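You operate a simulated robot arm through the tools that you are given. There is no shell and no other tool. Be economical: measure what you need, move in short steps, check, and stop when the job is done.

You are at the controls of a simulated robot arm. One attempt, no reset.

JOB
Put things in order on the top of the striped rug. At the end: the purple tin (marked "NUTS") stands on top of the orange pot; the cream brush stands where the green hose coupling stood; the grey plug stands where the purple tin stood; the green hose coupling stands where the grey plug stood; whatever was shut is shut again. Leave all else as you found it, and nothing knocked over.

The check looks at the end state, three seconds after you hand in, the way a careful person would. Anything else that was tipped, shoved, dropped, spilled or broken makes it a failure.

ROBOT AND FRAMES
A 7-joint arm with a two-finger parallel gripper, fixed in place. Base frame: the origin is at the foot of the arm, x ahead of it, y to its left, z up. Units: mm, rad, N and s.
With the tool pointing down near the work surface it reaches from about 240 to 620 mm from the base axis. Its first joint turns from -1.152 to 1.152 rad. Payload 2.6 kg.
The TCP is the grasp point between the finger pads, 30 mm short of the fingertips. In the tool frame z runs along the fingers and y along their closing line. Largest opening 94 mm; finger width 28, thickness 10; the body of the gripper, 50 by 96 mm, starts 55 mm behind the TCP.
Orientation is that of the tool frame in the base frame, as [roll, pitch, yaw] about the fixed x, y, z axes, in that order (R = Rz(yaw) Ry(pitch) Rx(roll)). With the fingers straight down and closing along the base's y, the tool's x points along the base's -x, its y along +y and its z along -z.

CONTROLS
- The arm moves only by the tool jog_arm. Its argument "plan" is a list of rows, each a list of 2 entries, a list of its own where there are three numbers: the shift along the base's x, y, z in mm, then the turn, a rotation vector about the base's x, y, z in rad. In form: [[[dx, dy, dz], [rx, ry, rz]], ...]. A call has 1 to 8 rows; each row shifts and turns the commanded pose from where the row before left it. "fingers" is the gripper command, from -1 (fully open) to 1 (shut), values between in proportion, set as the call begins (left out, the last holds). Rows are played at 5 a second. More than 50 mm and 0.15 rad between two rows, or a gripper value outside its range, and nothing of the call is played. A pose out of reach is approached as far as the arm can. The call stops where the force on the tool passes 40 N (or 10 N more than at its start, if that is more) or the arm is blocked; 0.2 s more then pass. Each finger travels about 72 mm/s and halts on what it meets, pressing with about 30 N; the grip force reading is that of the motor and also rises with nothing between the fingers. The clock runs only during rows and for 0.2 s after the last one: add rows that do not move to give the fingers time. It gives the time, the measured TCP pose, the force on the tool (base axes), the opening and the grip force at its end, in the units of the frame above (readings bear some noise), with the torque about the TCP (base axes, N m) and any sound that the robot's microphone picked up.
- Cameras (640 x 400 px; columns grow to the right, rows downward): "scene" is fixed at [7.5, 425.1, 571.7]; the picture's right is [-0.89, -0.46, 0.00], its down [-0.24, 0.47, -0.85] and it looks along [0.39, -0.76, -0.53] (base axes); focal length 329 px, centre (320, 200). "wrist" rides on the gripper at [76, 14, -102] in the tool frame; the picture's right is [-0.18, 0.98, 0.00], its down [-0.75, -0.14, -0.64] and it looks along [-0.63, -0.12, 0.77] (tool axes); focal length 243 px, centre (320, 200). There is no depth. A picture from a camera that has moved, and an enlarged one, comes with that camera's place and axes in the base frame and with its lens. The place of the scene camera against the robot may be out by one fixed shift of up to 18 mm in any direction.
- camera(camera): a new picture of that camera. The clock stands still meanwhile.
- close_up(camera, box): a new picture of the part [left, top, right, bottom] of that camera's present view, enlarged. The clock stands still meanwhile.
- finish_job(): hands the job in; it is judged then, once.

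Work in short steps. Places have to be worked out from the pictures, the camera data and where the tool is seen: move nearer, look again, correct. Check each grasp and each placing, and mend what went wrong. You have 120 turns and 84 pictures in all, those below and enlarged ones among them. Open the gripper and draw the arm clear of the work before you hand the job in, unless the task says otherwise; then end with one line.

The tools are called after "Request:" as name(argument=value, ...) on one line, values as JSON. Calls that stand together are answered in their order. jog_arm: Moves the arm, as the interface text tells. Its arguments: {"type":"object","properties":{"plan":{"type":"array"},"fingers":{"type":"number"}},"required":["plan"]} The other tools are called the same way: camera (camera) takes a picture; close_up (camera, box) takes an enlarged picture of a part of a camera's view; finish_job () hands the job in.

At the start:

```text
time_s: 0.0
tcp_pos: [368.2, -221.2, 351.2]
orientation: [-3.14, 0.0, 3.141]
wrist_force: [0.3, 1.0, 1.5]
torque: [-0.03, 0.03, 0.01]
gripper_width: 94.2
finger_force: 0.0
```

scene: 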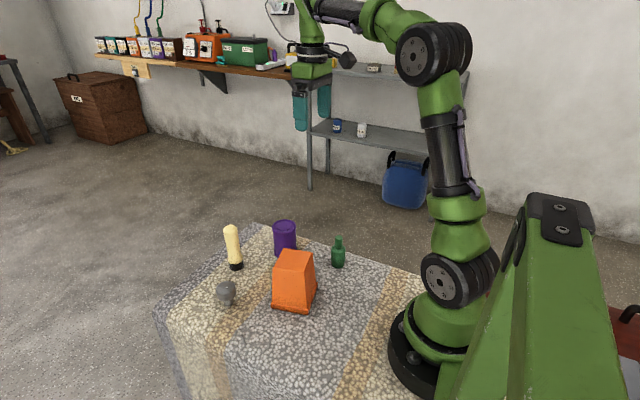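
wrist: 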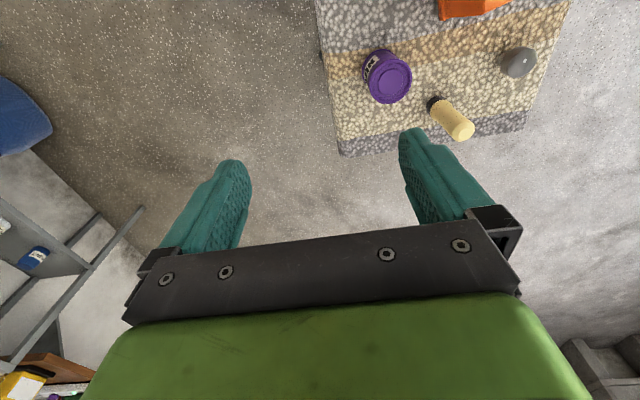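

I'll take an enlarged look at the work objects in the scene.

Request:
close_up(camera="scene", box=[180, 200, 380, 325])

Request:
close_up(camera="wrist", box=[310, 0, 582, 170])

```text
3.20 times, centred on (280, 262) of scene
camera zoom: at [7.5, 425.1, 571.7], right [-0.89, -0.46, 0.0], down [-0.24, 0.47, -0.85], along [0.39, -0.76, -0.53], focal length 1054 px, centre (448, 0)
```

zoom: 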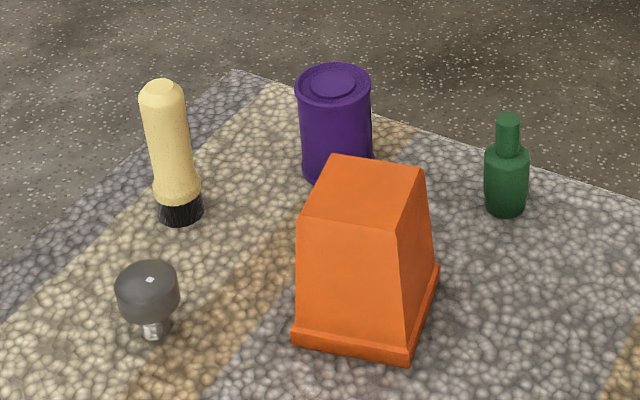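

```text
2.35 times, centred on (446, 85) of wrist
camera zoom: at [290.4, -206.8, 452.2], right [0.18, 0.98, 0.0], down [0.75, -0.14, 0.64], along [0.63, -0.12, -0.77], focal length 571 px, centre (24, 471)
```

zoom: 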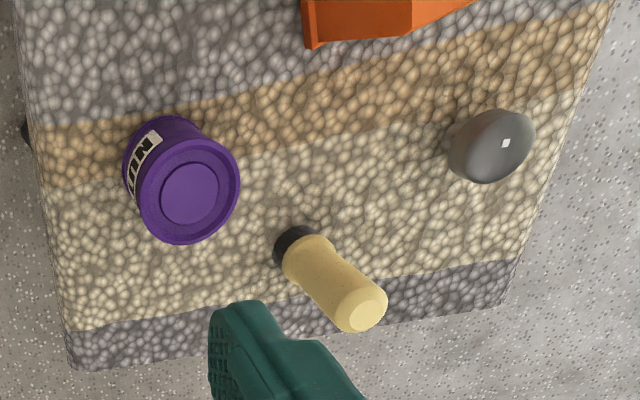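

The spots estimated from both cameras agree to about 10 mm (tin ≈ (393,-125), brush ≈ (475,-30), plug ≈ (412,75), coupling ≈ (255,-152), pot ≈ (298,-15)). I move back at the same height to view everything from the wrist camera.

Request:
jog_arm(plan=[[[-17, 35, 0], [0, 0, 0]], [[-17, 35, 0], [0, 0, 0]], [[-17, 35, 0], [0, 0, 0]], [[-17, 36, 0], [0, 0, 0]], [[0, 0, 0], [0, 0, 0]], [[0, 0, 0], [0, 0, 0]]], fingers=-1)

Request:
camera(camera="wrist")

```text
time_s: 1.4
tcp_pos: [298.8, -78.2, 349.6]
orientation: [3.141, 0.0, 3.141]
wrist_force: [-0.2, 0.5, 0.4]
torque: [-0.01, 0.02, 0.0]
gripper_width: 94.0
finger_force: 0.0
```

```text
79 pictures are left
camera wrist: at [222.1, -64.9, 451.6], right [0.18, 0.98, 0.0], down [0.75, -0.14, 0.64], along [0.63, -0.12, -0.77], focal length 243 px, centre (320, 200)
```

wrist: 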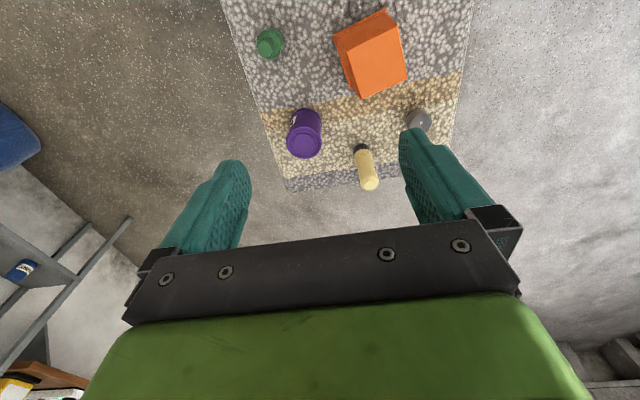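

All objects are in view; I enlarge that area for measuring.

Request:
close_up(camera="wrist", box=[220, 0, 480, 200])

```text
2.00 times, centred on (350, 100) of wrist
camera zoom: at [222.1, -64.9, 451.6], right [0.18, 0.98, 0.0], down [0.75, -0.14, 0.64], along [0.63, -0.12, -0.77], focal length 485 px, centre (260, 400)
```

zoom: 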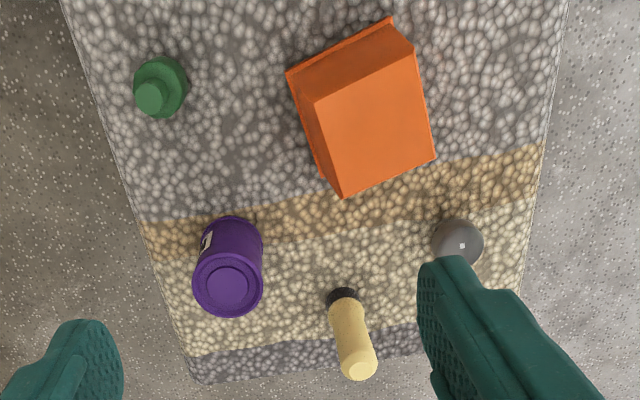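

Refined: tin (396,-126), coupling (260,-147), pot top centre ≈ (300,-8), plug ≈ (408,72), brush ≈ (475,-28). I go above the tin and look.

Request:
jog_arm(plan=[[[24, -12, -35], [0, 0, 0]], [[24, -12, -35], [0, 0, 0]], [[24, -12, -35], [0, 0, 0]], [[25, -12, -35], [0, 0, 0]], [[0, 0, 0], [0, 0, 0]], [[0, 0, 0], [0, 0, 0]]], fingers=-1)

Request:
camera(camera="wrist")

Request:
camera(camera="scene")

```text
time_s: 2.8
tcp_pos: [395.1, -127.9, 209.5]
orientation: [-3.141, 0.0, -3.141]
wrist_force: [1.0, -0.6, 0.0]
torque: [0.01, 0.0, -0.01]
gripper_width: 94.1
finger_force: 0.0
```

```text
77 pictures are left
camera wrist: at [319.0, -115.1, 310.3], right [0.18, 0.98, 0.0], down [0.75, -0.14, 0.64], along [0.63, -0.12, -0.77], focal length 243 px, centre (320, 200)
```

wrist: 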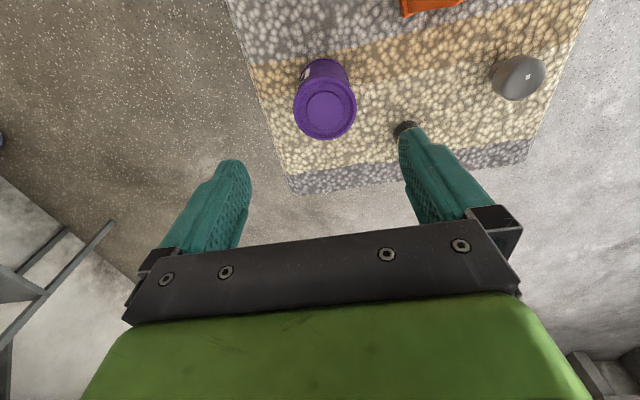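

```text
76 pictures are left
```

scene: 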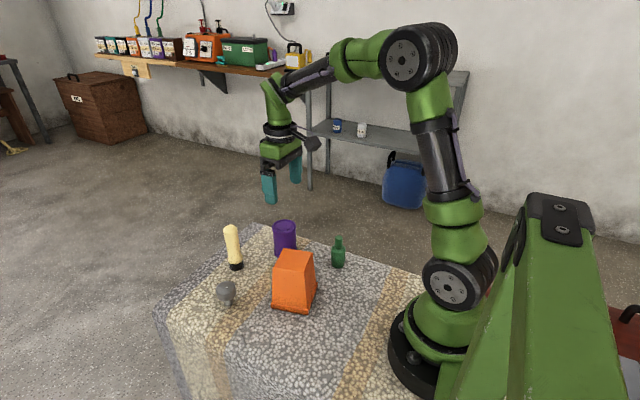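

Tin centre computes to ≈ (396,-124.5). Descending around it with 19 mm clearance each side, to TCP z≈58.

Request:
jog_arm(plan=[[[1, 3, -40], [0, 0, 0]], [[0, 0, -40], [0, 0, 0]], [[0, 0, -40], [0, 0, 0]], [[0, 0, -30], [0, 0, 0]], [[0, 0, 0], [0, 0, 0]], [[0, 0, 0], [0, 0, 0]]], fingers=-1)

Request:
camera(camera="wrist")

Request:
close_up(camera="scene", box=[200, 150, 360, 280])

```text
time_s: 4.2
tcp_pos: [397.1, -125.6, 60.1]
orientation: [3.141, 0.0, 3.141]
wrist_force: [-0.1, 0.3, 0.0]
torque: [-0.01, 0.03, -0.02]
gripper_width: 94.1
finger_force: 0.0
```

```text
75 pictures are left
camera wrist: at [320.7, -111.3, 160.7], right [0.18, 0.98, 0.0], down [0.75, -0.14, 0.64], along [0.63, -0.12, -0.77], focal length 243 px, centre (320, 200)
```

wrist: 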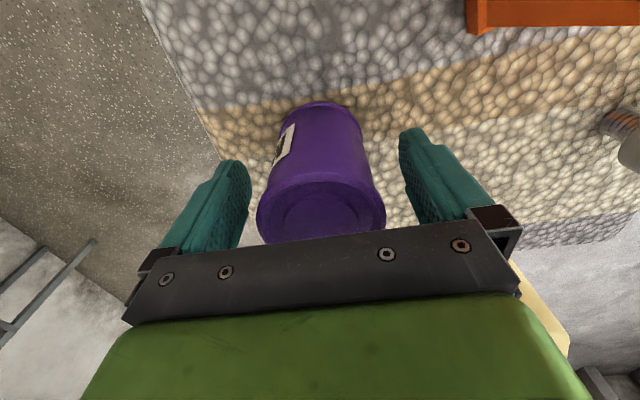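

```text
3.08 times, centred on (280, 215) of scene
camera zoom: at [7.5, 425.1, 571.7], right [-0.89, -0.46, 0.0], down [-0.24, 0.47, -0.85], along [0.39, -0.76, -0.53], focal length 1013 px, centre (443, 154)
```

zoom: 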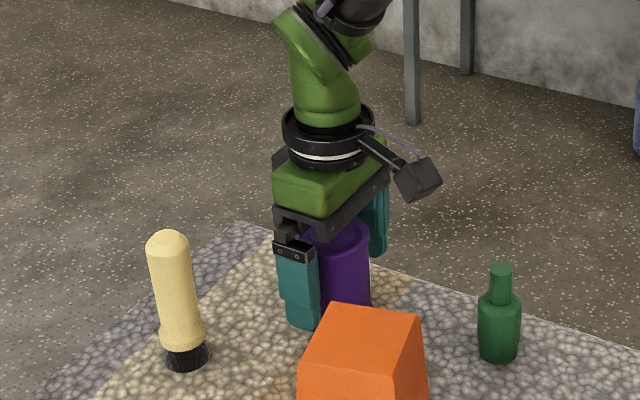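

Tin sits between the fingers, well centred. Closing.

Request:
jog_arm(plan=[[[0, 0, 0], [0, 0, 0]], [[0, 0, 0], [0, 0, 0]], [[0, 0, 0], [0, 0, 0]], [[0, 0, 0], [0, 0, 0]]], fingers=1)

```text
time_s: 5.2
tcp_pos: [397.3, -124.3, 59.6]
orientation: [-3.141, 0.002, -3.141]
wrist_force: [0.5, -1.6, -0.6]
torque: [-0.03, -0.02, -0.01]
gripper_width: 61.0
finger_force: 30.3
```

Gripped at 61 mm, 30 N. Lifting gently, then looking.

Request:
jog_arm(plan=[[[0, 0, 20], [0, 0, 0]], [[0, 0, 40], [0, 0, 0]], [[0, 0, 45], [0, 0, 0]], [[0, 0, 45], [0, 0, 0]], [[0, 0, 0], [0, 0, 0]], [[0, 0, 0], [0, 0, 0]]])

Request:
camera(camera="wrist")

Request:
camera(camera="scene")

```text
time_s: 6.6
tcp_pos: [395.3, -125.1, 211.6]
orientation: [3.14, 0.0, -3.141]
wrist_force: [1.2, 0.0, -3.1]
torque: [-0.03, 0.0, 0.01]
gripper_width: 60.9
finger_force: 30.3
```

```text
73 pictures are left
camera wrist: at [319.0, -111.3, 312.4], right [0.18, 0.98, 0.0], down [0.75, -0.14, 0.64], along [0.63, -0.12, -0.77], focal length 243 px, centre (320, 200)
```

wrist: 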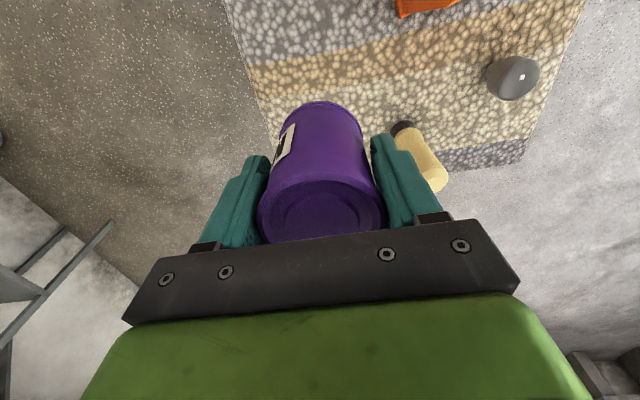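

```text
72 pictures are left
```

scene: 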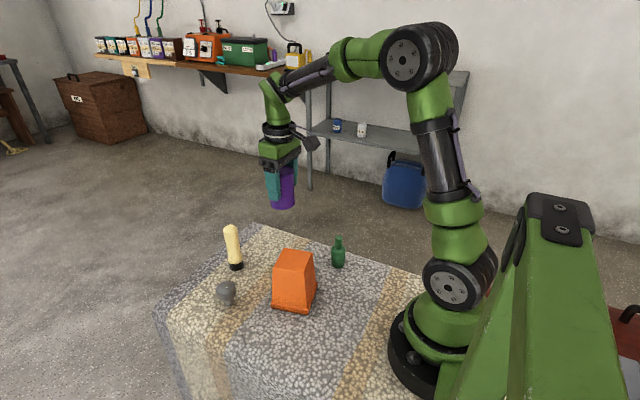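

Tin held firmly, bottom ~60 mm below TCP. I move near the pot at safe height to measure the pot's top from the wrist.

Request:
jog_arm(plan=[[[-15, 35, 10], [0, 0, 0]], [[-15, 40, 10], [0, 0, 0]], [[-15, 42, 0], [0, 0, 0]], [[0, 0, 0], [0, 0, 0]], [[0, 0, 0], [0, 0, 0]]])

Request:
close_up(camera="wrist", box=[220, 0, 460, 150])

```text
time_s: 7.8
tcp_pos: [350.6, -7.5, 231.5]
orientation: [3.14, 0.001, -3.14]
wrist_force: [-0.6, -0.9, -3.3]
torque: [0.0, -0.01, 0.0]
gripper_width: 60.9
finger_force: 30.0
```

```text
2.67 times, centred on (340, 75) of wrist
camera zoom: at [274.5, 6.1, 333.0], right [0.18, 0.98, 0.0], down [0.75, -0.14, 0.64], along [0.63, -0.12, -0.77], focal length 647 px, centre (267, 533)
```

zoom: 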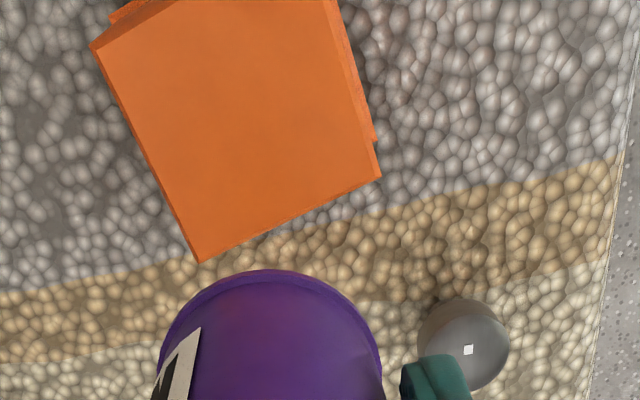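

Pot top is a ~65 mm square centred at ≈ (301.5,-6.5), z≈100. The tin's centre sits ~2.5 mm ahead of the TCP, so I go to TCP (299,-6.5), lower to 190 and look.

Request:
jog_arm(plan=[[[-26, 0, 0], [0, 0, 0]], [[-26, 1, 0], [0, 0, 0]], [[0, 0, -25], [0, 0, 0]], [[0, 0, -16], [0, 0, 0]], [[0, 0, 0], [0, 0, 0]], [[0, 0, 0], [0, 0, 0]]])

Request:
camera(camera="wrist")

Request:
close_up(camera="scene", box=[200, 150, 400, 320])

```text
time_s: 9.2
tcp_pos: [301.0, -8.2, 190.9]
orientation: [-3.141, 0.001, -3.14]
wrist_force: [0.1, -0.2, -2.6]
torque: [-0.03, 0.01, -0.03]
gripper_width: 61.1
finger_force: 30.0
```

```text
70 pictures are left
camera wrist: at [224.5, 5.7, 291.6], right [0.18, 0.98, 0.0], down [0.75, -0.14, 0.64], along [0.63, -0.12, -0.77], focal length 243 px, centre (320, 200)
```

wrist: 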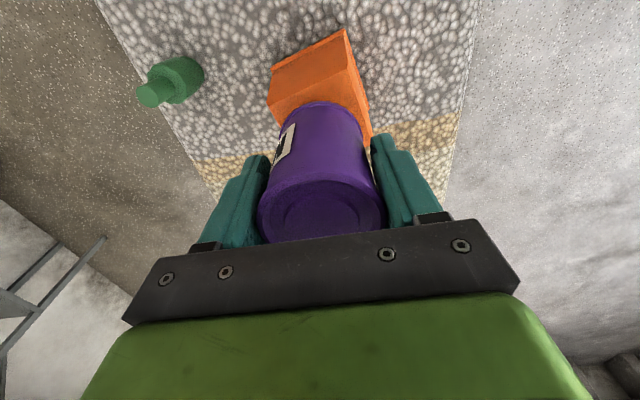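

```text
2.35 times, centred on (300, 235) of scene
camera zoom: at [7.5, 425.1, 571.7], right [-0.89, -0.46, 0.0], down [-0.24, 0.47, -0.85], along [0.39, -0.76, -0.53], focal length 775 px, centre (367, 118)
```

zoom: 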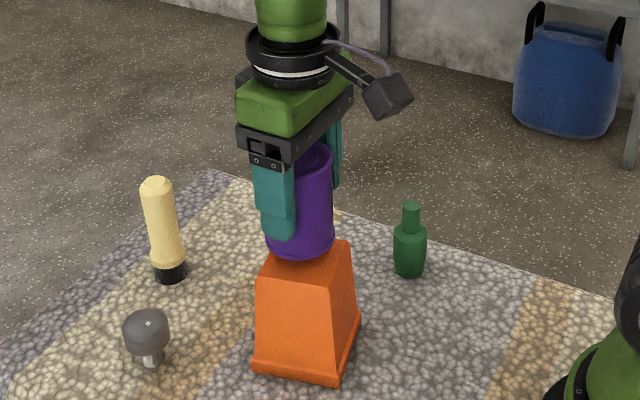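

Alignment looks good. Lowering in small steps until contact.

Request:
jog_arm(plan=[[[-1, 0.5, -6], [0, 0, 0]], [[0, 0, -4], [0, 0, 0]], [[0, 0, -3], [0, 0, 0]], [[0, 0, -3], [0, 0, 0]], [[0, 0, 0], [0, 0, 0]]])

Request:
close_up(camera="scene", box=[240, 190, 350, 320])

```text
time_s: 10.4
tcp_pos: [299.1, -6.8, 173.1]
orientation: [-3.142, 0.0, -3.141]
wrist_force: [0.1, -0.6, -3.0]
torque: [0.0, 0.0, 0.0]
gripper_width: 61.0
finger_force: 29.7
```

```text
3.08 times, centred on (295, 255) of scene
camera zoom: at [7.5, 425.1, 571.7], right [-0.89, -0.46, 0.0], down [-0.24, 0.47, -0.85], along [0.39, -0.76, -0.53], focal length 1013 px, centre (397, 31)
```

zoom: 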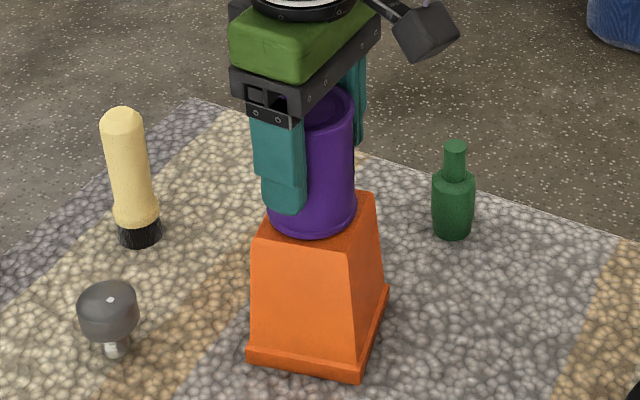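

No contact yet (force is only the tin's weight). Continuing down in 2 mm steps.

Request:
jog_arm(plan=[[[0, 0, -2], [0, 0, 0]], [[0, 0, -2], [0, 0, 0]], [[0, 0, -2], [0, 0, 0]], [[0, 0, 0], [0, 0, 0]]])

```text
time_s: 11.4
tcp_pos: [300.7, -5.3, 169.9]
orientation: [-3.141, 0.007, -3.139]
wrist_force: [5.4, 0.5, 23.2]
torque: [0.08, -0.39, 0.03]
gripper_width: 60.4
finger_force: 30.3
```

Contact at z≈170 (pot ≈110 mm tall). I ease up slightly to relieve the press.

Request:
jog_arm(plan=[[[0, 0, 1], [0, 0, 0]], [[0, 0, 0], [0, 0, 0]]])

Request:
close_up(camera="scene", box=[240, 190, 350, 320])

Request:
close_up(camera="wrist", box=[220, 0, 440, 150])

```text
time_s: 12.0
tcp_pos: [300.1, -7.7, 169.4]
orientation: [3.14, 0.002, -3.141]
wrist_force: [6.3, 0.2, 15.1]
torque: [-0.04, -0.77, 0.03]
gripper_width: 60.0
finger_force: 30.1
```

```text
3.08 times, centred on (295, 255) of scene
camera zoom: at [7.4, 425.1, 571.7], right [-0.89, -0.46, 0.0], down [-0.24, 0.47, -0.85], along [0.39, -0.76, -0.53], focal length 1013 px, centre (397, 31)
```

zoom: 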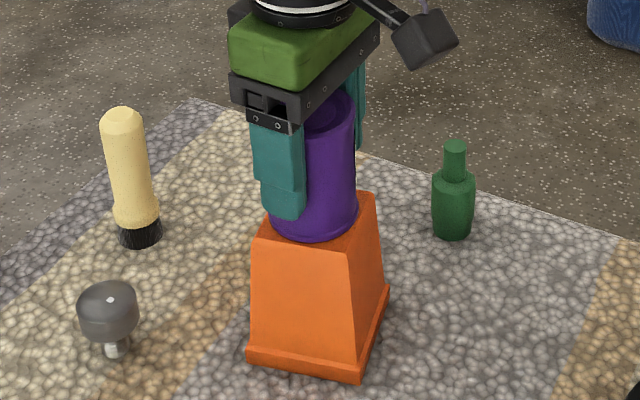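

```text
2.67 times, centred on (330, 75) of wrist
camera zoom: at [222.9, 7.4, 270.6], right [0.18, 0.98, 0.0], down [0.75, -0.14, 0.64], along [0.63, -0.12, -0.76], focal length 647 px, centre (293, 533)
```

zoom: 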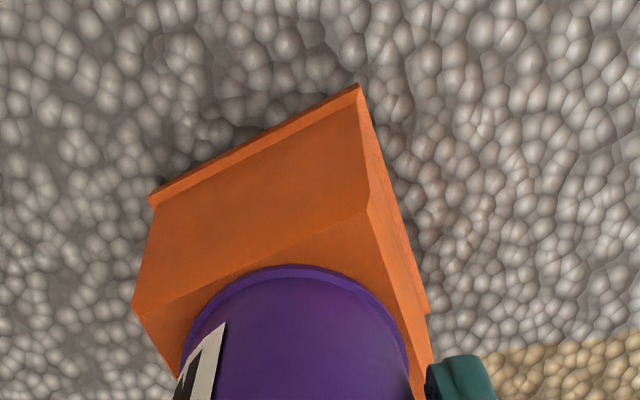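

Contact is slightly eccentric, and the picture shows ~5 mm margin on the near side vs ~0 on the far one. I lift 4 mm, shift (-2.3,-1.2), and set down again.

Request:
jog_arm(plan=[[[0, 0, 3], [0, 0, 0]], [[0, 0, 3], [0, 0, 0]], [[-2.3, -1.2, 0], [0, 0, 0]], [[0, 0, 0], [0, 0, 0]], [[0, 0, -3], [0, 0, 0]], [[0, 0, -1], [0, 0, 0]], [[0, 0, 0], [0, 0, 0]], [[0, 0, 0], [0, 0, 0]]])

Request:
close_up(camera="wrist", box=[220, 0, 440, 150])

```text
time_s: 13.8
tcp_pos: [296.3, -7.3, 171.4]
orientation: [-3.141, 0.002, -3.141]
wrist_force: [0.0, 0.0, -3.2]
torque: [-0.02, 0.03, 0.02]
gripper_width: 60.1
finger_force: 30.2
```

```text
2.67 times, centred on (330, 75) of wrist
camera zoom: at [219.8, 6.3, 271.6], right [0.18, 0.98, 0.0], down [0.75, -0.14, 0.64], along [0.63, -0.12, -0.77], focal length 647 px, centre (293, 533)
```

zoom: 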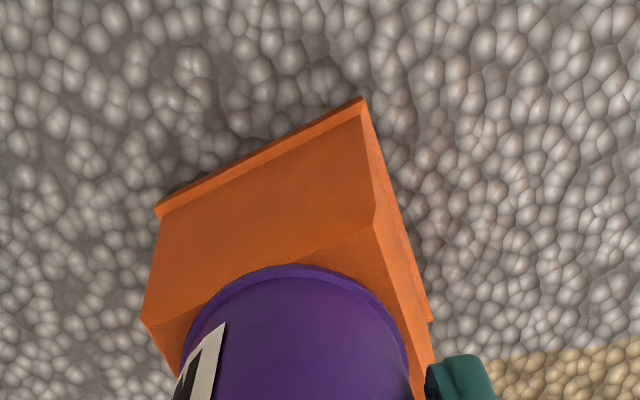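

Centred now, just off the surface. Lowering in 1 mm steps.

Request:
jog_arm(plan=[[[0, 0, -0.8], [0, 0, 0]], [[0, 0, -0.7], [0, 0, 0]], [[0, 0, 0], [0, 0, 0]], [[0, 0, 0], [0, 0, 0]]])

```text
time_s: 14.8
tcp_pos: [296.3, -6.5, 169.9]
orientation: [3.141, 0.001, 3.141]
wrist_force: [-1.2, -2.3, 5.2]
torque: [-0.09, -0.16, -0.05]
gripper_width: 60.1
finger_force: 30.1
```

Light contact; release.

Request:
jog_arm(plan=[[[0, 0, 0], [0, 0, 0]], [[0, 0, 0], [0, 0, 0]], [[0, 0, 0], [0, 0, 0]]], fingers=-0.45)

Request:
camera(camera="wrist")

Request:
close_up(camera="scene", box=[240, 190, 350, 320])

```text
time_s: 15.6
tcp_pos: [295.8, -6.2, 169.9]
orientation: [-3.141, 0.0, 3.141]
wrist_force: [-0.8, 0.0, -0.5]
torque: [0.02, 0.02, 0.01]
gripper_width: 68.3
finger_force: 0.0
```

```text
64 pictures are left
camera wrist: at [220.3, 6.7, 270.6], right [0.18, 0.98, 0.0], down [0.75, -0.14, 0.64], along [0.63, -0.12, -0.77], focal length 243 px, centre (320, 200)
```

wrist: 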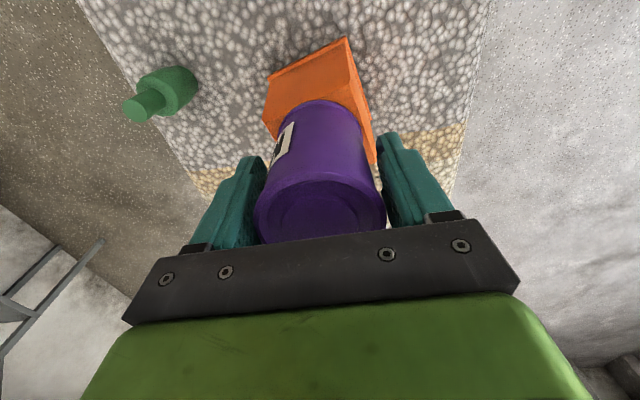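

```text
3.08 times, centred on (295, 255) of scene
camera zoom: at [7.5, 425.1, 571.7], right [-0.89, -0.46, 0.0], down [-0.24, 0.47, -0.85], along [0.39, -0.76, -0.53], focal length 1013 px, centre (397, 31)
```

zoom: 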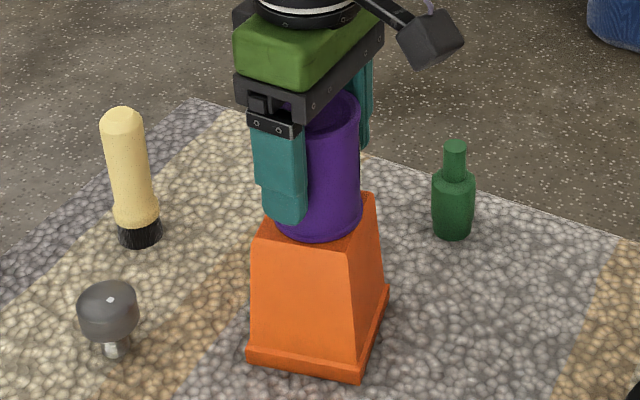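

Tin stands free on the pot. Open fully and rise straight up.

Request:
jog_arm(plan=[[[0, 0, 0], [0, 0, 0]], [[0, 0, 0], [0, 0, 0]], [[0, 0, 40], [0, 0, 0]], [[0, 0, 40], [0, 0, 0]], [[0, 0, 40], [0, 0, 0]], [[0, 0, 0], [0, 0, 0]], [[0, 0, 0], [0, 0, 0]]], fingers=-1)

Request:
close_up(camera="scene", box=[240, 190, 350, 320])

Request:
camera(camera="wrist")

```text
time_s: 17.2
tcp_pos: [297.7, -6.1, 289.1]
orientation: [3.141, -0.001, -3.141]
wrist_force: [-0.3, -0.5, 0.4]
torque: [0.03, 0.05, 0.03]
gripper_width: 93.9
finger_force: 0.2
```

```text
3.08 times, centred on (295, 255) of scene
camera zoom: at [7.5, 425.1, 571.7], right [-0.89, -0.46, 0.0], down [-0.24, 0.47, -0.85], along [0.39, -0.76, -0.53], focal length 1013 px, centre (397, 31)
```

zoom: 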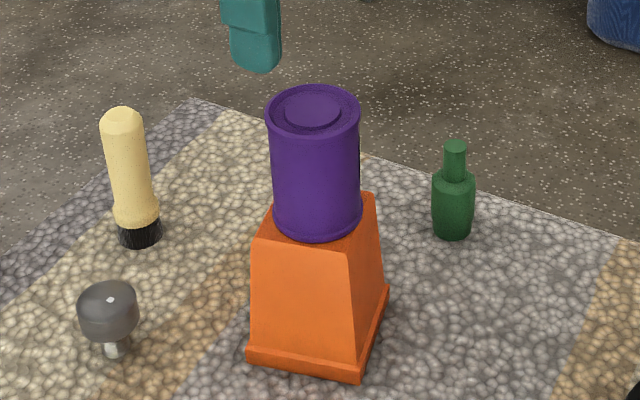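

```text
61 pictures are left
camera wrist: at [221.4, 7.9, 391.2], right [0.18, 0.98, 0.0], down [0.75, -0.14, 0.64], along [0.63, -0.12, -0.77], focal length 243 px, centre (320, 200)
```

wrist: 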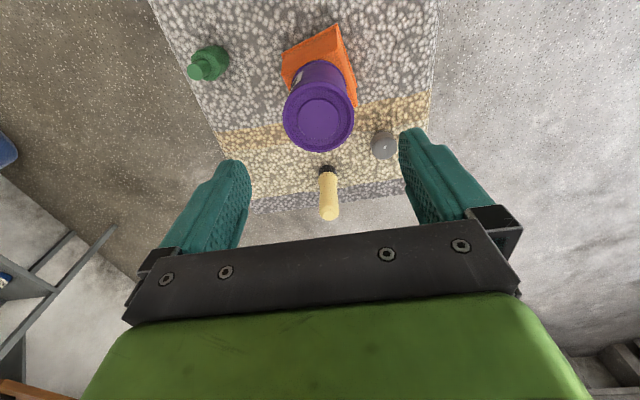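

Tin stands centred on the pot. Next the plug: move above ≈ (408,72), staying high first.

Request:
jog_arm(plan=[[[28, 20, 0], [0, 0, 0]], [[28, 20, 0], [0, 0, 0]], [[28, 20, -20], [0, 0, 0]], [[26, 18, -40], [0, 0, 0]], [[0, 0, -40], [0, 0, 0]], [[0, 0, 0], [0, 0, 0]], [[0, 0, 0], [0, 0, 0]]], fingers=-1)

Request:
close_up(camera="wrist", box=[220, 0, 440, 150])

```text
refused: row 4 steps farther than a row can; nothing moved
```

```text
2.67 times, centred on (330, 75) of wrist
camera zoom: at [221.4, 7.9, 391.2], right [0.18, 0.98, 0.0], down [0.75, -0.14, 0.64], along [0.63, -0.12, -0.77], focal length 647 px, centre (293, 533)
```

zoom: 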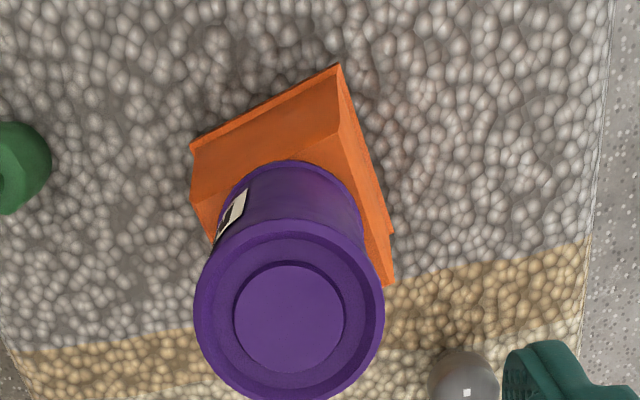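

Row too long; smaller rows.

Request:
jog_arm(plan=[[[28, 20, 0], [0, 0, 0]], [[28, 20, 0], [0, 0, 0]], [[28, 20, -20], [0, 0, 0]], [[26, 18, -30], [0, 0, 0]], [[0, 0, -45], [0, 0, 0]], [[0, 0, 0], [0, 0, 0]], [[0, 0, 0], [0, 0, 0]]], fingers=-1)

Request:
close_up(camera="wrist", box=[220, 0, 440, 150])

```text
time_s: 18.8
tcp_pos: [406.9, 73.3, 196.4]
orientation: [3.141, 0.001, -3.141]
wrist_force: [-0.2, -0.4, -0.5]
torque: [-0.01, -0.02, 0.01]
gripper_width: 93.9
finger_force: 0.1
```

```text
2.67 times, centred on (330, 75) of wrist
camera zoom: at [330.3, 86.2, 296.1], right [0.18, 0.98, 0.0], down [0.75, -0.14, 0.64], along [0.63, -0.12, -0.77], focal length 647 px, centre (293, 533)
```

zoom: 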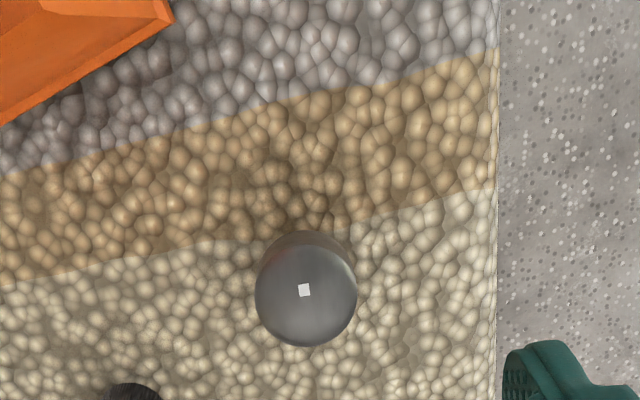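

Plug head centre ≈ (414,74), ~37 mm wide, ~55 tall. Descending around it to TCP z≈40.

Request:
jog_arm(plan=[[[6, 1, -40], [0, 0, 0]], [[0, 0, -40], [0, 0, 0]], [[0, 0, -40], [0, 0, 0]], [[0, 0, -25], [0, 0, 0]], [[0, 0, -10], [0, 0, 0]], [[0, 0, 0], [0, 0, 0]], [[0, 0, 0], [0, 0, 0]]], fingers=-1)

Request:
camera(camera="wrist")

Request:
close_up(camera="scene", box=[180, 210, 310, 320])

```text
time_s: 20.4
tcp_pos: [412.0, 72.0, 37.8]
orientation: [-3.141, 0.0, 3.142]
wrist_force: [0.0, -0.1, -0.8]
torque: [-0.02, 0.0, 0.01]
gripper_width: 93.9
finger_force: 0.0
```

```text
58 pictures are left
camera wrist: at [335.4, 85.6, 139.6], right [0.18, 0.98, 0.0], down [0.75, -0.14, 0.64], along [0.63, -0.12, -0.77], focal length 243 px, centre (320, 200)
```

wrist: 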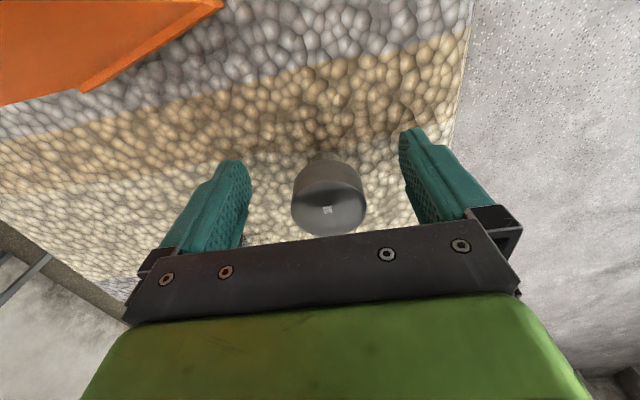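

```text
3.64 times, centred on (245, 265) of scene
camera zoom: at [7.5, 425.1, 571.7], right [-0.89, -0.46, 0.0], down [-0.24, 0.47, -0.85], along [0.39, -0.76, -0.53], focal length 1198 px, centre (593, -36)
```

zoom: 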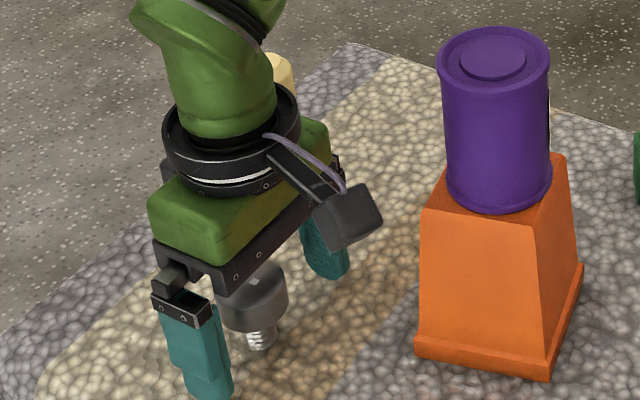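

Triangulated plug: centre (416,74), top z≈50. I shift (3,2) and close.

Request:
jog_arm(plan=[[[3, 2, 0], [0, 0, 0]], [[0, 0, 0], [0, 0, 0]]], fingers=-1)

Request:
jog_arm(plan=[[[0, 0, 0], [0, 0, 0]], [[0, 0, 0], [0, 0, 0]], [[0, 0, 0], [0, 0, 0]], [[0, 0, 0], [0, 0, 0]], [[0, 0, 0], [0, 0, 0]]], fingers=1)

Request:
camera(camera="wrist")

```text
time_s: 21.0
tcp_pos: [414.9, 74.3, 39.1]
orientation: [-3.14, 0.0, 3.14]
wrist_force: [0.0, -0.6, -0.3]
torque: [-0.05, -0.01, 0.02]
gripper_width: 94.0
finger_force: 0.1
```

```text
time_s: 22.2
tcp_pos: [414.1, 74.4, 39.0]
orientation: [-3.141, 0.001, 3.14]
wrist_force: [1.8, 0.7, 2.3]
torque: [0.03, -0.04, -0.02]
gripper_width: 41.4
finger_force: 29.6
```

```text
56 pictures are left
camera wrist: at [338.3, 87.8, 139.9], right [0.18, 0.98, 0.0], down [0.75, -0.14, 0.64], along [0.63, -0.12, -0.77], focal length 243 px, centre (320, 200)
```

wrist: 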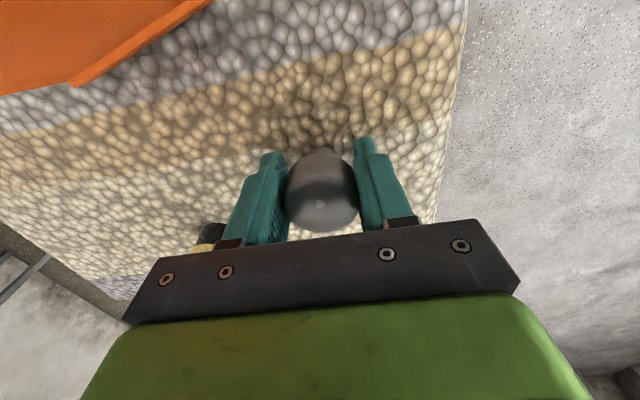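

Plug gripped, centred in the fingers (plug place = (415,74)). Lift high and carry over to the tin's former spot (399.5,-125).

Request:
jog_arm(plan=[[[0, 0, 20], [0, 0, 0]], [[0, 0, 50], [0, 0, 0]], [[0, 0, 50], [0, 0, 0]], [[0, 0, 50], [0, 0, 0]], [[0, 0, 0], [0, 0, 0]]])

Request:
jog_arm(plan=[[[-3, -40, 0], [0, 0, 0]], [[-3, -40, 0], [0, 0, 0]], [[-3, -40, 0], [0, 0, 0]], [[-3, -40, 0], [0, 0, 0]], [[-3, -39, 0], [0, 0, 0]], [[0, 0, -40], [0, 0, 0]], [[0, 0, 0], [0, 0, 0]], [[0, 0, 0], [0, 0, 0]]])

Request:
camera(camera="wrist")

Request:
camera(camera="scene")

```text
time_s: 23.4
tcp_pos: [414.4, 72.4, 210.6]
orientation: [-3.14, -0.001, -3.14]
wrist_force: [-0.7, -0.6, -0.8]
torque: [-0.01, 0.0, 0.02]
gripper_width: 41.2
finger_force: 30.1
```

```text
time_s: 25.2
tcp_pos: [398.9, -125.4, 170.2]
orientation: [-3.141, 0.002, -3.14]
wrist_force: [0.5, -0.3, -0.9]
torque: [-0.02, 0.01, 0.01]
gripper_width: 41.2
finger_force: 30.1
```

```text
55 pictures are left
camera wrist: at [322.1, -112.3, 271.4], right [0.18, 0.98, 0.0], down [0.75, -0.14, 0.64], along [0.63, -0.12, -0.77], focal length 243 px, centre (320, 200)
```

wrist: 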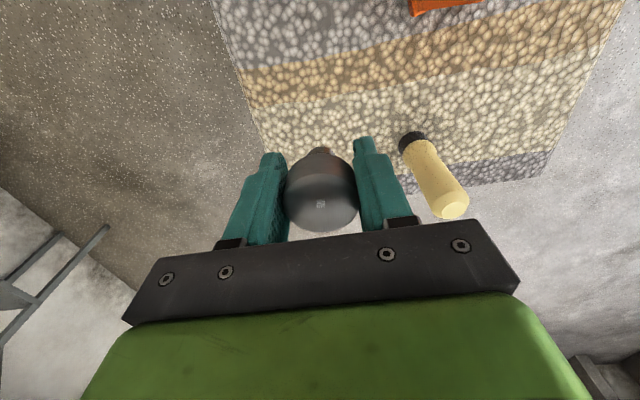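

```text
54 pictures are left
```

scene: 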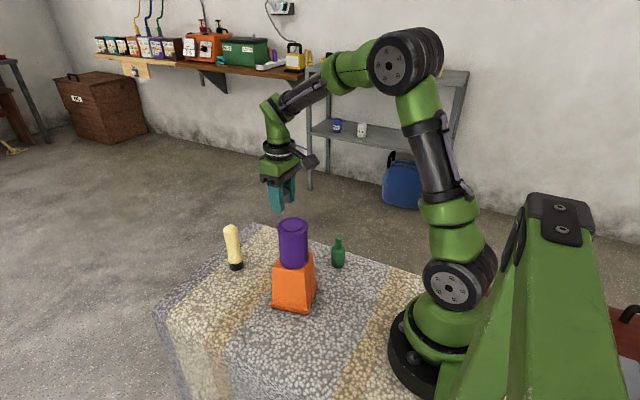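

On the mark horizontally. Lowering to ~5 mm above the rug.

Request:
jog_arm(plan=[[[0, 0, -45], [0, 0, 0]], [[0, 0, -45], [0, 0, 0]], [[0, 0, -25], [0, 0, 0]], [[0, 0, -11], [0, 0, 0]], [[0, 0, 0], [0, 0, 0]], [[0, 0, 0], [0, 0, 0]]])

```text
time_s: 26.6
tcp_pos: [399.9, -125.1, 43.0]
orientation: [3.141, 0.0, -3.141]
wrist_force: [-0.4, -0.1, -1.1]
torque: [-0.03, 0.0, 0.0]
gripper_width: 41.1
finger_force: 29.7
```

Free still; going down in small steps to the pick height of ~38.8.

Request:
jog_arm(plan=[[[0, 0, -1.5], [0, 0, 0]], [[0, 0, -1.5], [0, 0, 0]], [[0, 0, -1], [0, 0, 0]], [[0, 0, -0.7], [0, 0, 0]], [[0, 0, 0], [0, 0, 0]], [[0, 0, 0], [0, 0, 0]]])

```text
time_s: 28.0
tcp_pos: [401.7, -125.2, 38.4]
orientation: [-3.14, 0.003, -3.141]
wrist_force: [1.1, -0.7, -0.3]
torque: [-0.05, -0.02, 0.02]
gripper_width: 40.9
finger_force: 29.9
```

Request:
jog_arm(plan=[[[0, 0, -0.6], [0, 0, 0]], [[0, 0, 0], [0, 0, 0]], [[0, 0, 0], [0, 0, 0]]])

Request:
camera(camera="wrist")

```text
time_s: 28.8
tcp_pos: [401.4, -124.9, 37.7]
orientation: [3.141, 0.002, 3.141]
wrist_force: [-2.3, 0.5, 11.3]
torque: [0.02, 0.0, 0.06]
gripper_width: 40.7
finger_force: 29.9
```

```text
53 pictures are left
camera wrist: at [324.4, -111.1, 139.7], right [0.18, 0.98, 0.0], down [0.75, -0.14, 0.64], along [0.63, -0.12, -0.77], focal length 243 px, centre (320, 200)
```

wrist: 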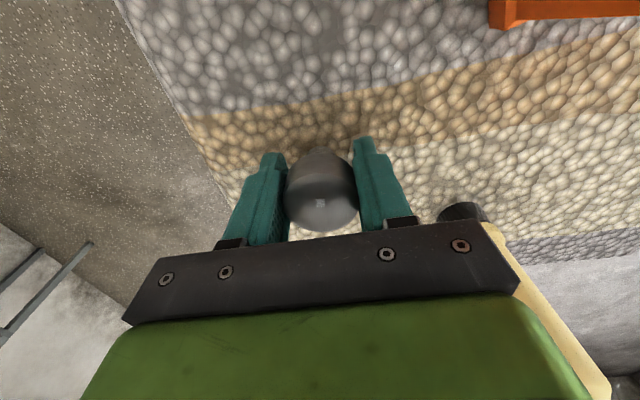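

Contact confirmed. Release partially, then fully.

Request:
jog_arm(plan=[[[0, 0, 0], [0, 0, 0]], [[0, 0, 0], [0, 0, 0]]], fingers=-0.1)

Request:
jog_arm(plan=[[[0, 0, 0], [0, 0, 0]], [[0, 0, 0], [0, 0, 0]], [[0, 0, 30], [0, 0, 0]], [[0, 0, 45], [0, 0, 0]], [[0, 0, 45], [0, 0, 0]], [[0, 0, 45], [0, 0, 0]], [[0, 0, 0], [0, 0, 0]], [[0, 0, 0], [0, 0, 0]]], fingers=-1)

Request:
camera(camera="wrist")

Request:
close_up(camera="scene", box=[180, 200, 380, 325])

```text
time_s: 29.4
tcp_pos: [400.4, -125.2, 38.1]
orientation: [-3.141, 0.001, 3.141]
wrist_force: [0.3, 0.8, 0.5]
torque: [0.01, 0.01, 0.03]
gripper_width: 52.0
finger_force: 0.1
```

```text
time_s: 31.2
tcp_pos: [401.8, -122.5, 204.5]
orientation: [-3.14, 0.0, 3.141]
wrist_force: [0.0, -0.4, -0.2]
torque: [-0.01, 0.02, 0.0]
gripper_width: 94.2
finger_force: 0.1
```

```text
52 pictures are left
camera wrist: at [325.3, -109.7, 306.5], right [0.18, 0.98, 0.0], down [0.75, -0.14, 0.64], along [0.63, -0.12, -0.77], focal length 243 px, centre (320, 200)
```

wrist: 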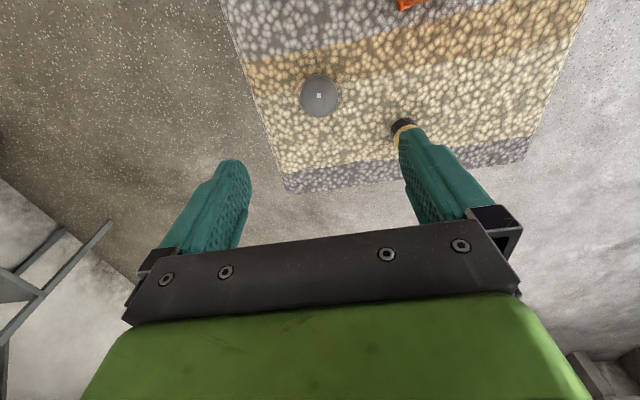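

```text
3.20 times, centred on (280, 262) of scene
camera zoom: at [7.5, 425.1, 571.7], right [-0.89, -0.46, 0.0], down [-0.24, 0.47, -0.85], along [0.39, -0.76, -0.53], focal length 1054 px, centre (448, 0)
```

zoom: 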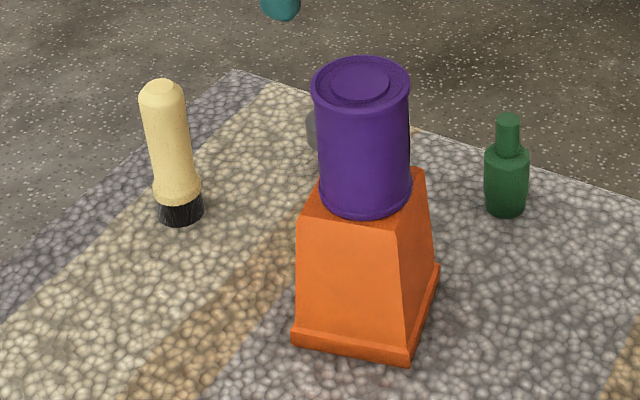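

Plug stands at (400,-125), on the tin's old spot, pot unmoved. Now towards the green coupling, looking first from (310,-147).

Request:
jog_arm(plan=[[[-30, -8, 0], [0, 0, 0]], [[-30, -8, 0], [0, 0, 0]], [[-30, -8, 0], [0, 0, 0]], [[0, 0, 0], [0, 0, 0]], [[0, 0, 0], [0, 0, 0]]], fingers=-1)

Request:
close_up(camera="wrist", box=[220, 0, 440, 150])

```text
time_s: 32.4
tcp_pos: [310.5, -146.5, 205.1]
orientation: [3.14, 0.0, 3.141]
wrist_force: [0.2, -0.2, 0.3]
torque: [-0.01, 0.07, -0.01]
gripper_width: 93.8
finger_force: 0.0
```

```text
2.67 times, centred on (330, 75) of wrist
camera zoom: at [233.7, -133.4, 305.7], right [0.18, 0.98, 0.0], down [0.75, -0.14, 0.64], along [0.63, -0.12, -0.77], focal length 647 px, centre (293, 533)
```

zoom: 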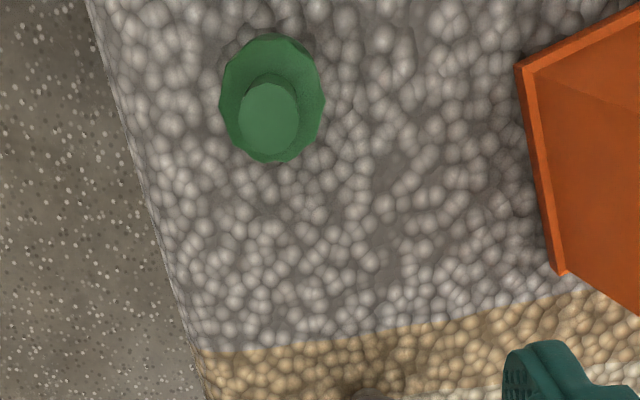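

Coupling triangulated: (260.5,-146.4), top z≈80. Moving over it and descending partway.

Request:
jog_arm(plan=[[[-25, 0, 0], [0, 0, 0]], [[-25, 0, 0], [0, 0, 0]], [[0, 0, -30], [0, 0, 0]], [[0, 0, -30], [0, 0, 0]], [[0, 0, 0], [0, 0, 0]], [[0, 0, 0], [0, 0, 0]]], fingers=-1)

Request:
camera(camera="wrist")

```text
time_s: 33.8
tcp_pos: [259.3, -148.7, 143.5]
orientation: [-3.14, 0.0, 3.141]
wrist_force: [-0.6, -1.3, -0.2]
torque: [-0.04, 0.02, 0.01]
gripper_width: 94.3
finger_force: 0.0
```

```text
49 pictures are left
camera wrist: at [183.7, -135.4, 244.7], right [0.18, 0.98, 0.0], down [0.75, -0.14, 0.64], along [0.63, -0.12, -0.77], focal length 243 px, centre (320, 200)
```

wrist: 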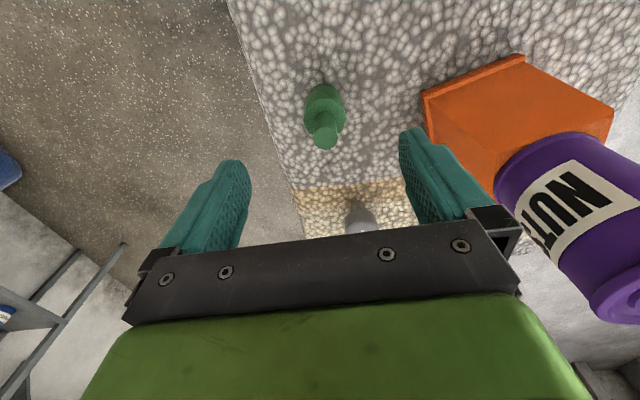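

Coupling confirmed at (261,-146.7). Descending to z≈38.

Request:
jog_arm(plan=[[[1, 1, -40], [0, 0, 0]], [[0, 0, -40], [0, 0, 0]], [[0, 0, -25], [0, 0, 0]], [[0, 0, 0], [0, 0, 0]], [[0, 0, 0], [0, 0, 0]]], fingers=-1)

Request:
camera(camera="wrist")

Request:
close_up(camera="scene", box=[240, 190, 400, 315])

```text
time_s: 35.0
tcp_pos: [261.6, -147.4, 37.6]
orientation: [-3.141, 0.002, 3.14]
wrist_force: [-1.6, 1.0, 10.3]
torque: [-0.02, -0.08, -0.01]
gripper_width: 94.1
finger_force: 0.1
```

```text
48 pictures are left
camera wrist: at [185.8, -134.2, 139.1], right [0.18, 0.98, 0.0], down [0.75, -0.14, 0.64], along [0.63, -0.12, -0.77], focal length 243 px, centre (320, 200)
```

wrist: 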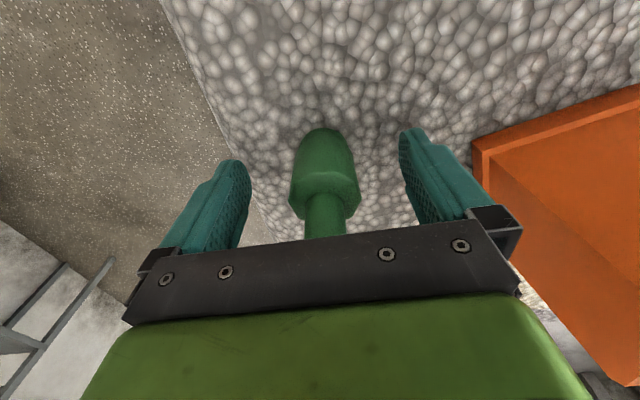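

```text
3.20 times, centred on (320, 252) of scene
camera zoom: at [7.4, 425.2, 571.7], right [-0.89, -0.46, 0.0], down [-0.24, 0.47, -0.85], along [0.39, -0.76, -0.53], focal length 1054 px, centre (320, 32)
```

zoom: 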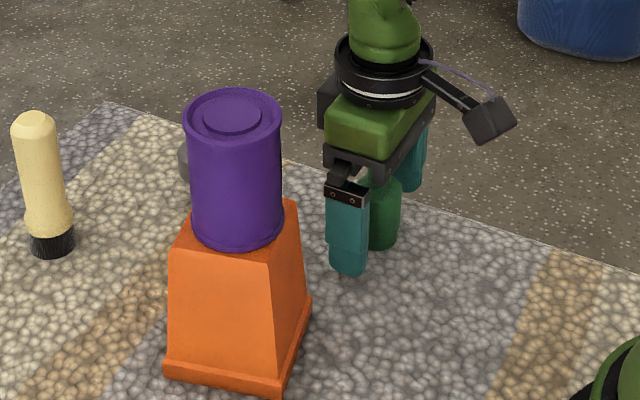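

10 N upward: the palm is pressing on the coupling's top. Backing up 8 mm at once.

Request:
jog_arm(plan=[[[0, 0, 4], [0, 0, 0]], [[0, 0, 4], [0, 0, 0]], [[0, 0, 0], [0, 0, 0]]], fingers=-1)

Request:
camera(camera="wrist")

```text
time_s: 35.8
tcp_pos: [261.9, -148.0, 45.6]
orientation: [-3.142, -0.001, 3.141]
wrist_force: [-0.1, 1.0, 0.4]
torque: [-0.01, -0.02, -0.02]
gripper_width: 93.9
finger_force: 0.1
```

```text
46 pictures are left
camera wrist: at [185.4, -134.4, 147.4], right [0.18, 0.98, 0.0], down [0.75, -0.14, 0.64], along [0.63, -0.12, -0.77], focal length 243 px, centre (320, 200)
```

wrist: 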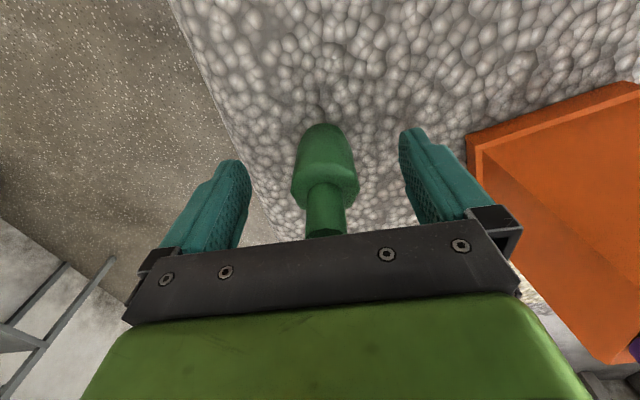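

Clear and upright. Closing on the body.

Request:
jog_arm(plan=[[[0, 0, 0], [0, 0, 0]], [[0, 0, 0], [0, 0, 0]], [[0, 0, 0], [0, 0, 0]], [[0, 0, 0], [0, 0, 0]], [[0, 0, 0], [0, 0, 0]]], fingers=1)

Request:
camera(camera="wrist")

```text
time_s: 37.0
tcp_pos: [261.4, -148.0, 46.1]
orientation: [3.141, 0.001, 3.142]
wrist_force: [0.5, -0.1, 0.1]
torque: [0.02, -0.05, 0.04]
gripper_width: 33.3
finger_force: 29.8
```

```text
45 pictures are left
camera wrist: at [185.4, -134.4, 147.4], right [0.18, 0.98, 0.0], down [0.75, -0.14, 0.64], along [0.63, -0.12, -0.77], focal length 243 px, centre (320, 200)
```

wrist: 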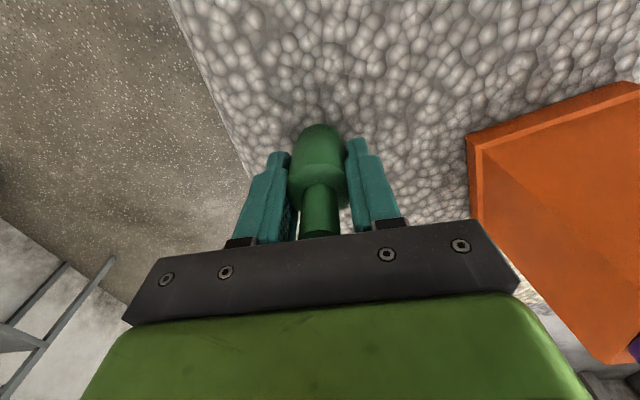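

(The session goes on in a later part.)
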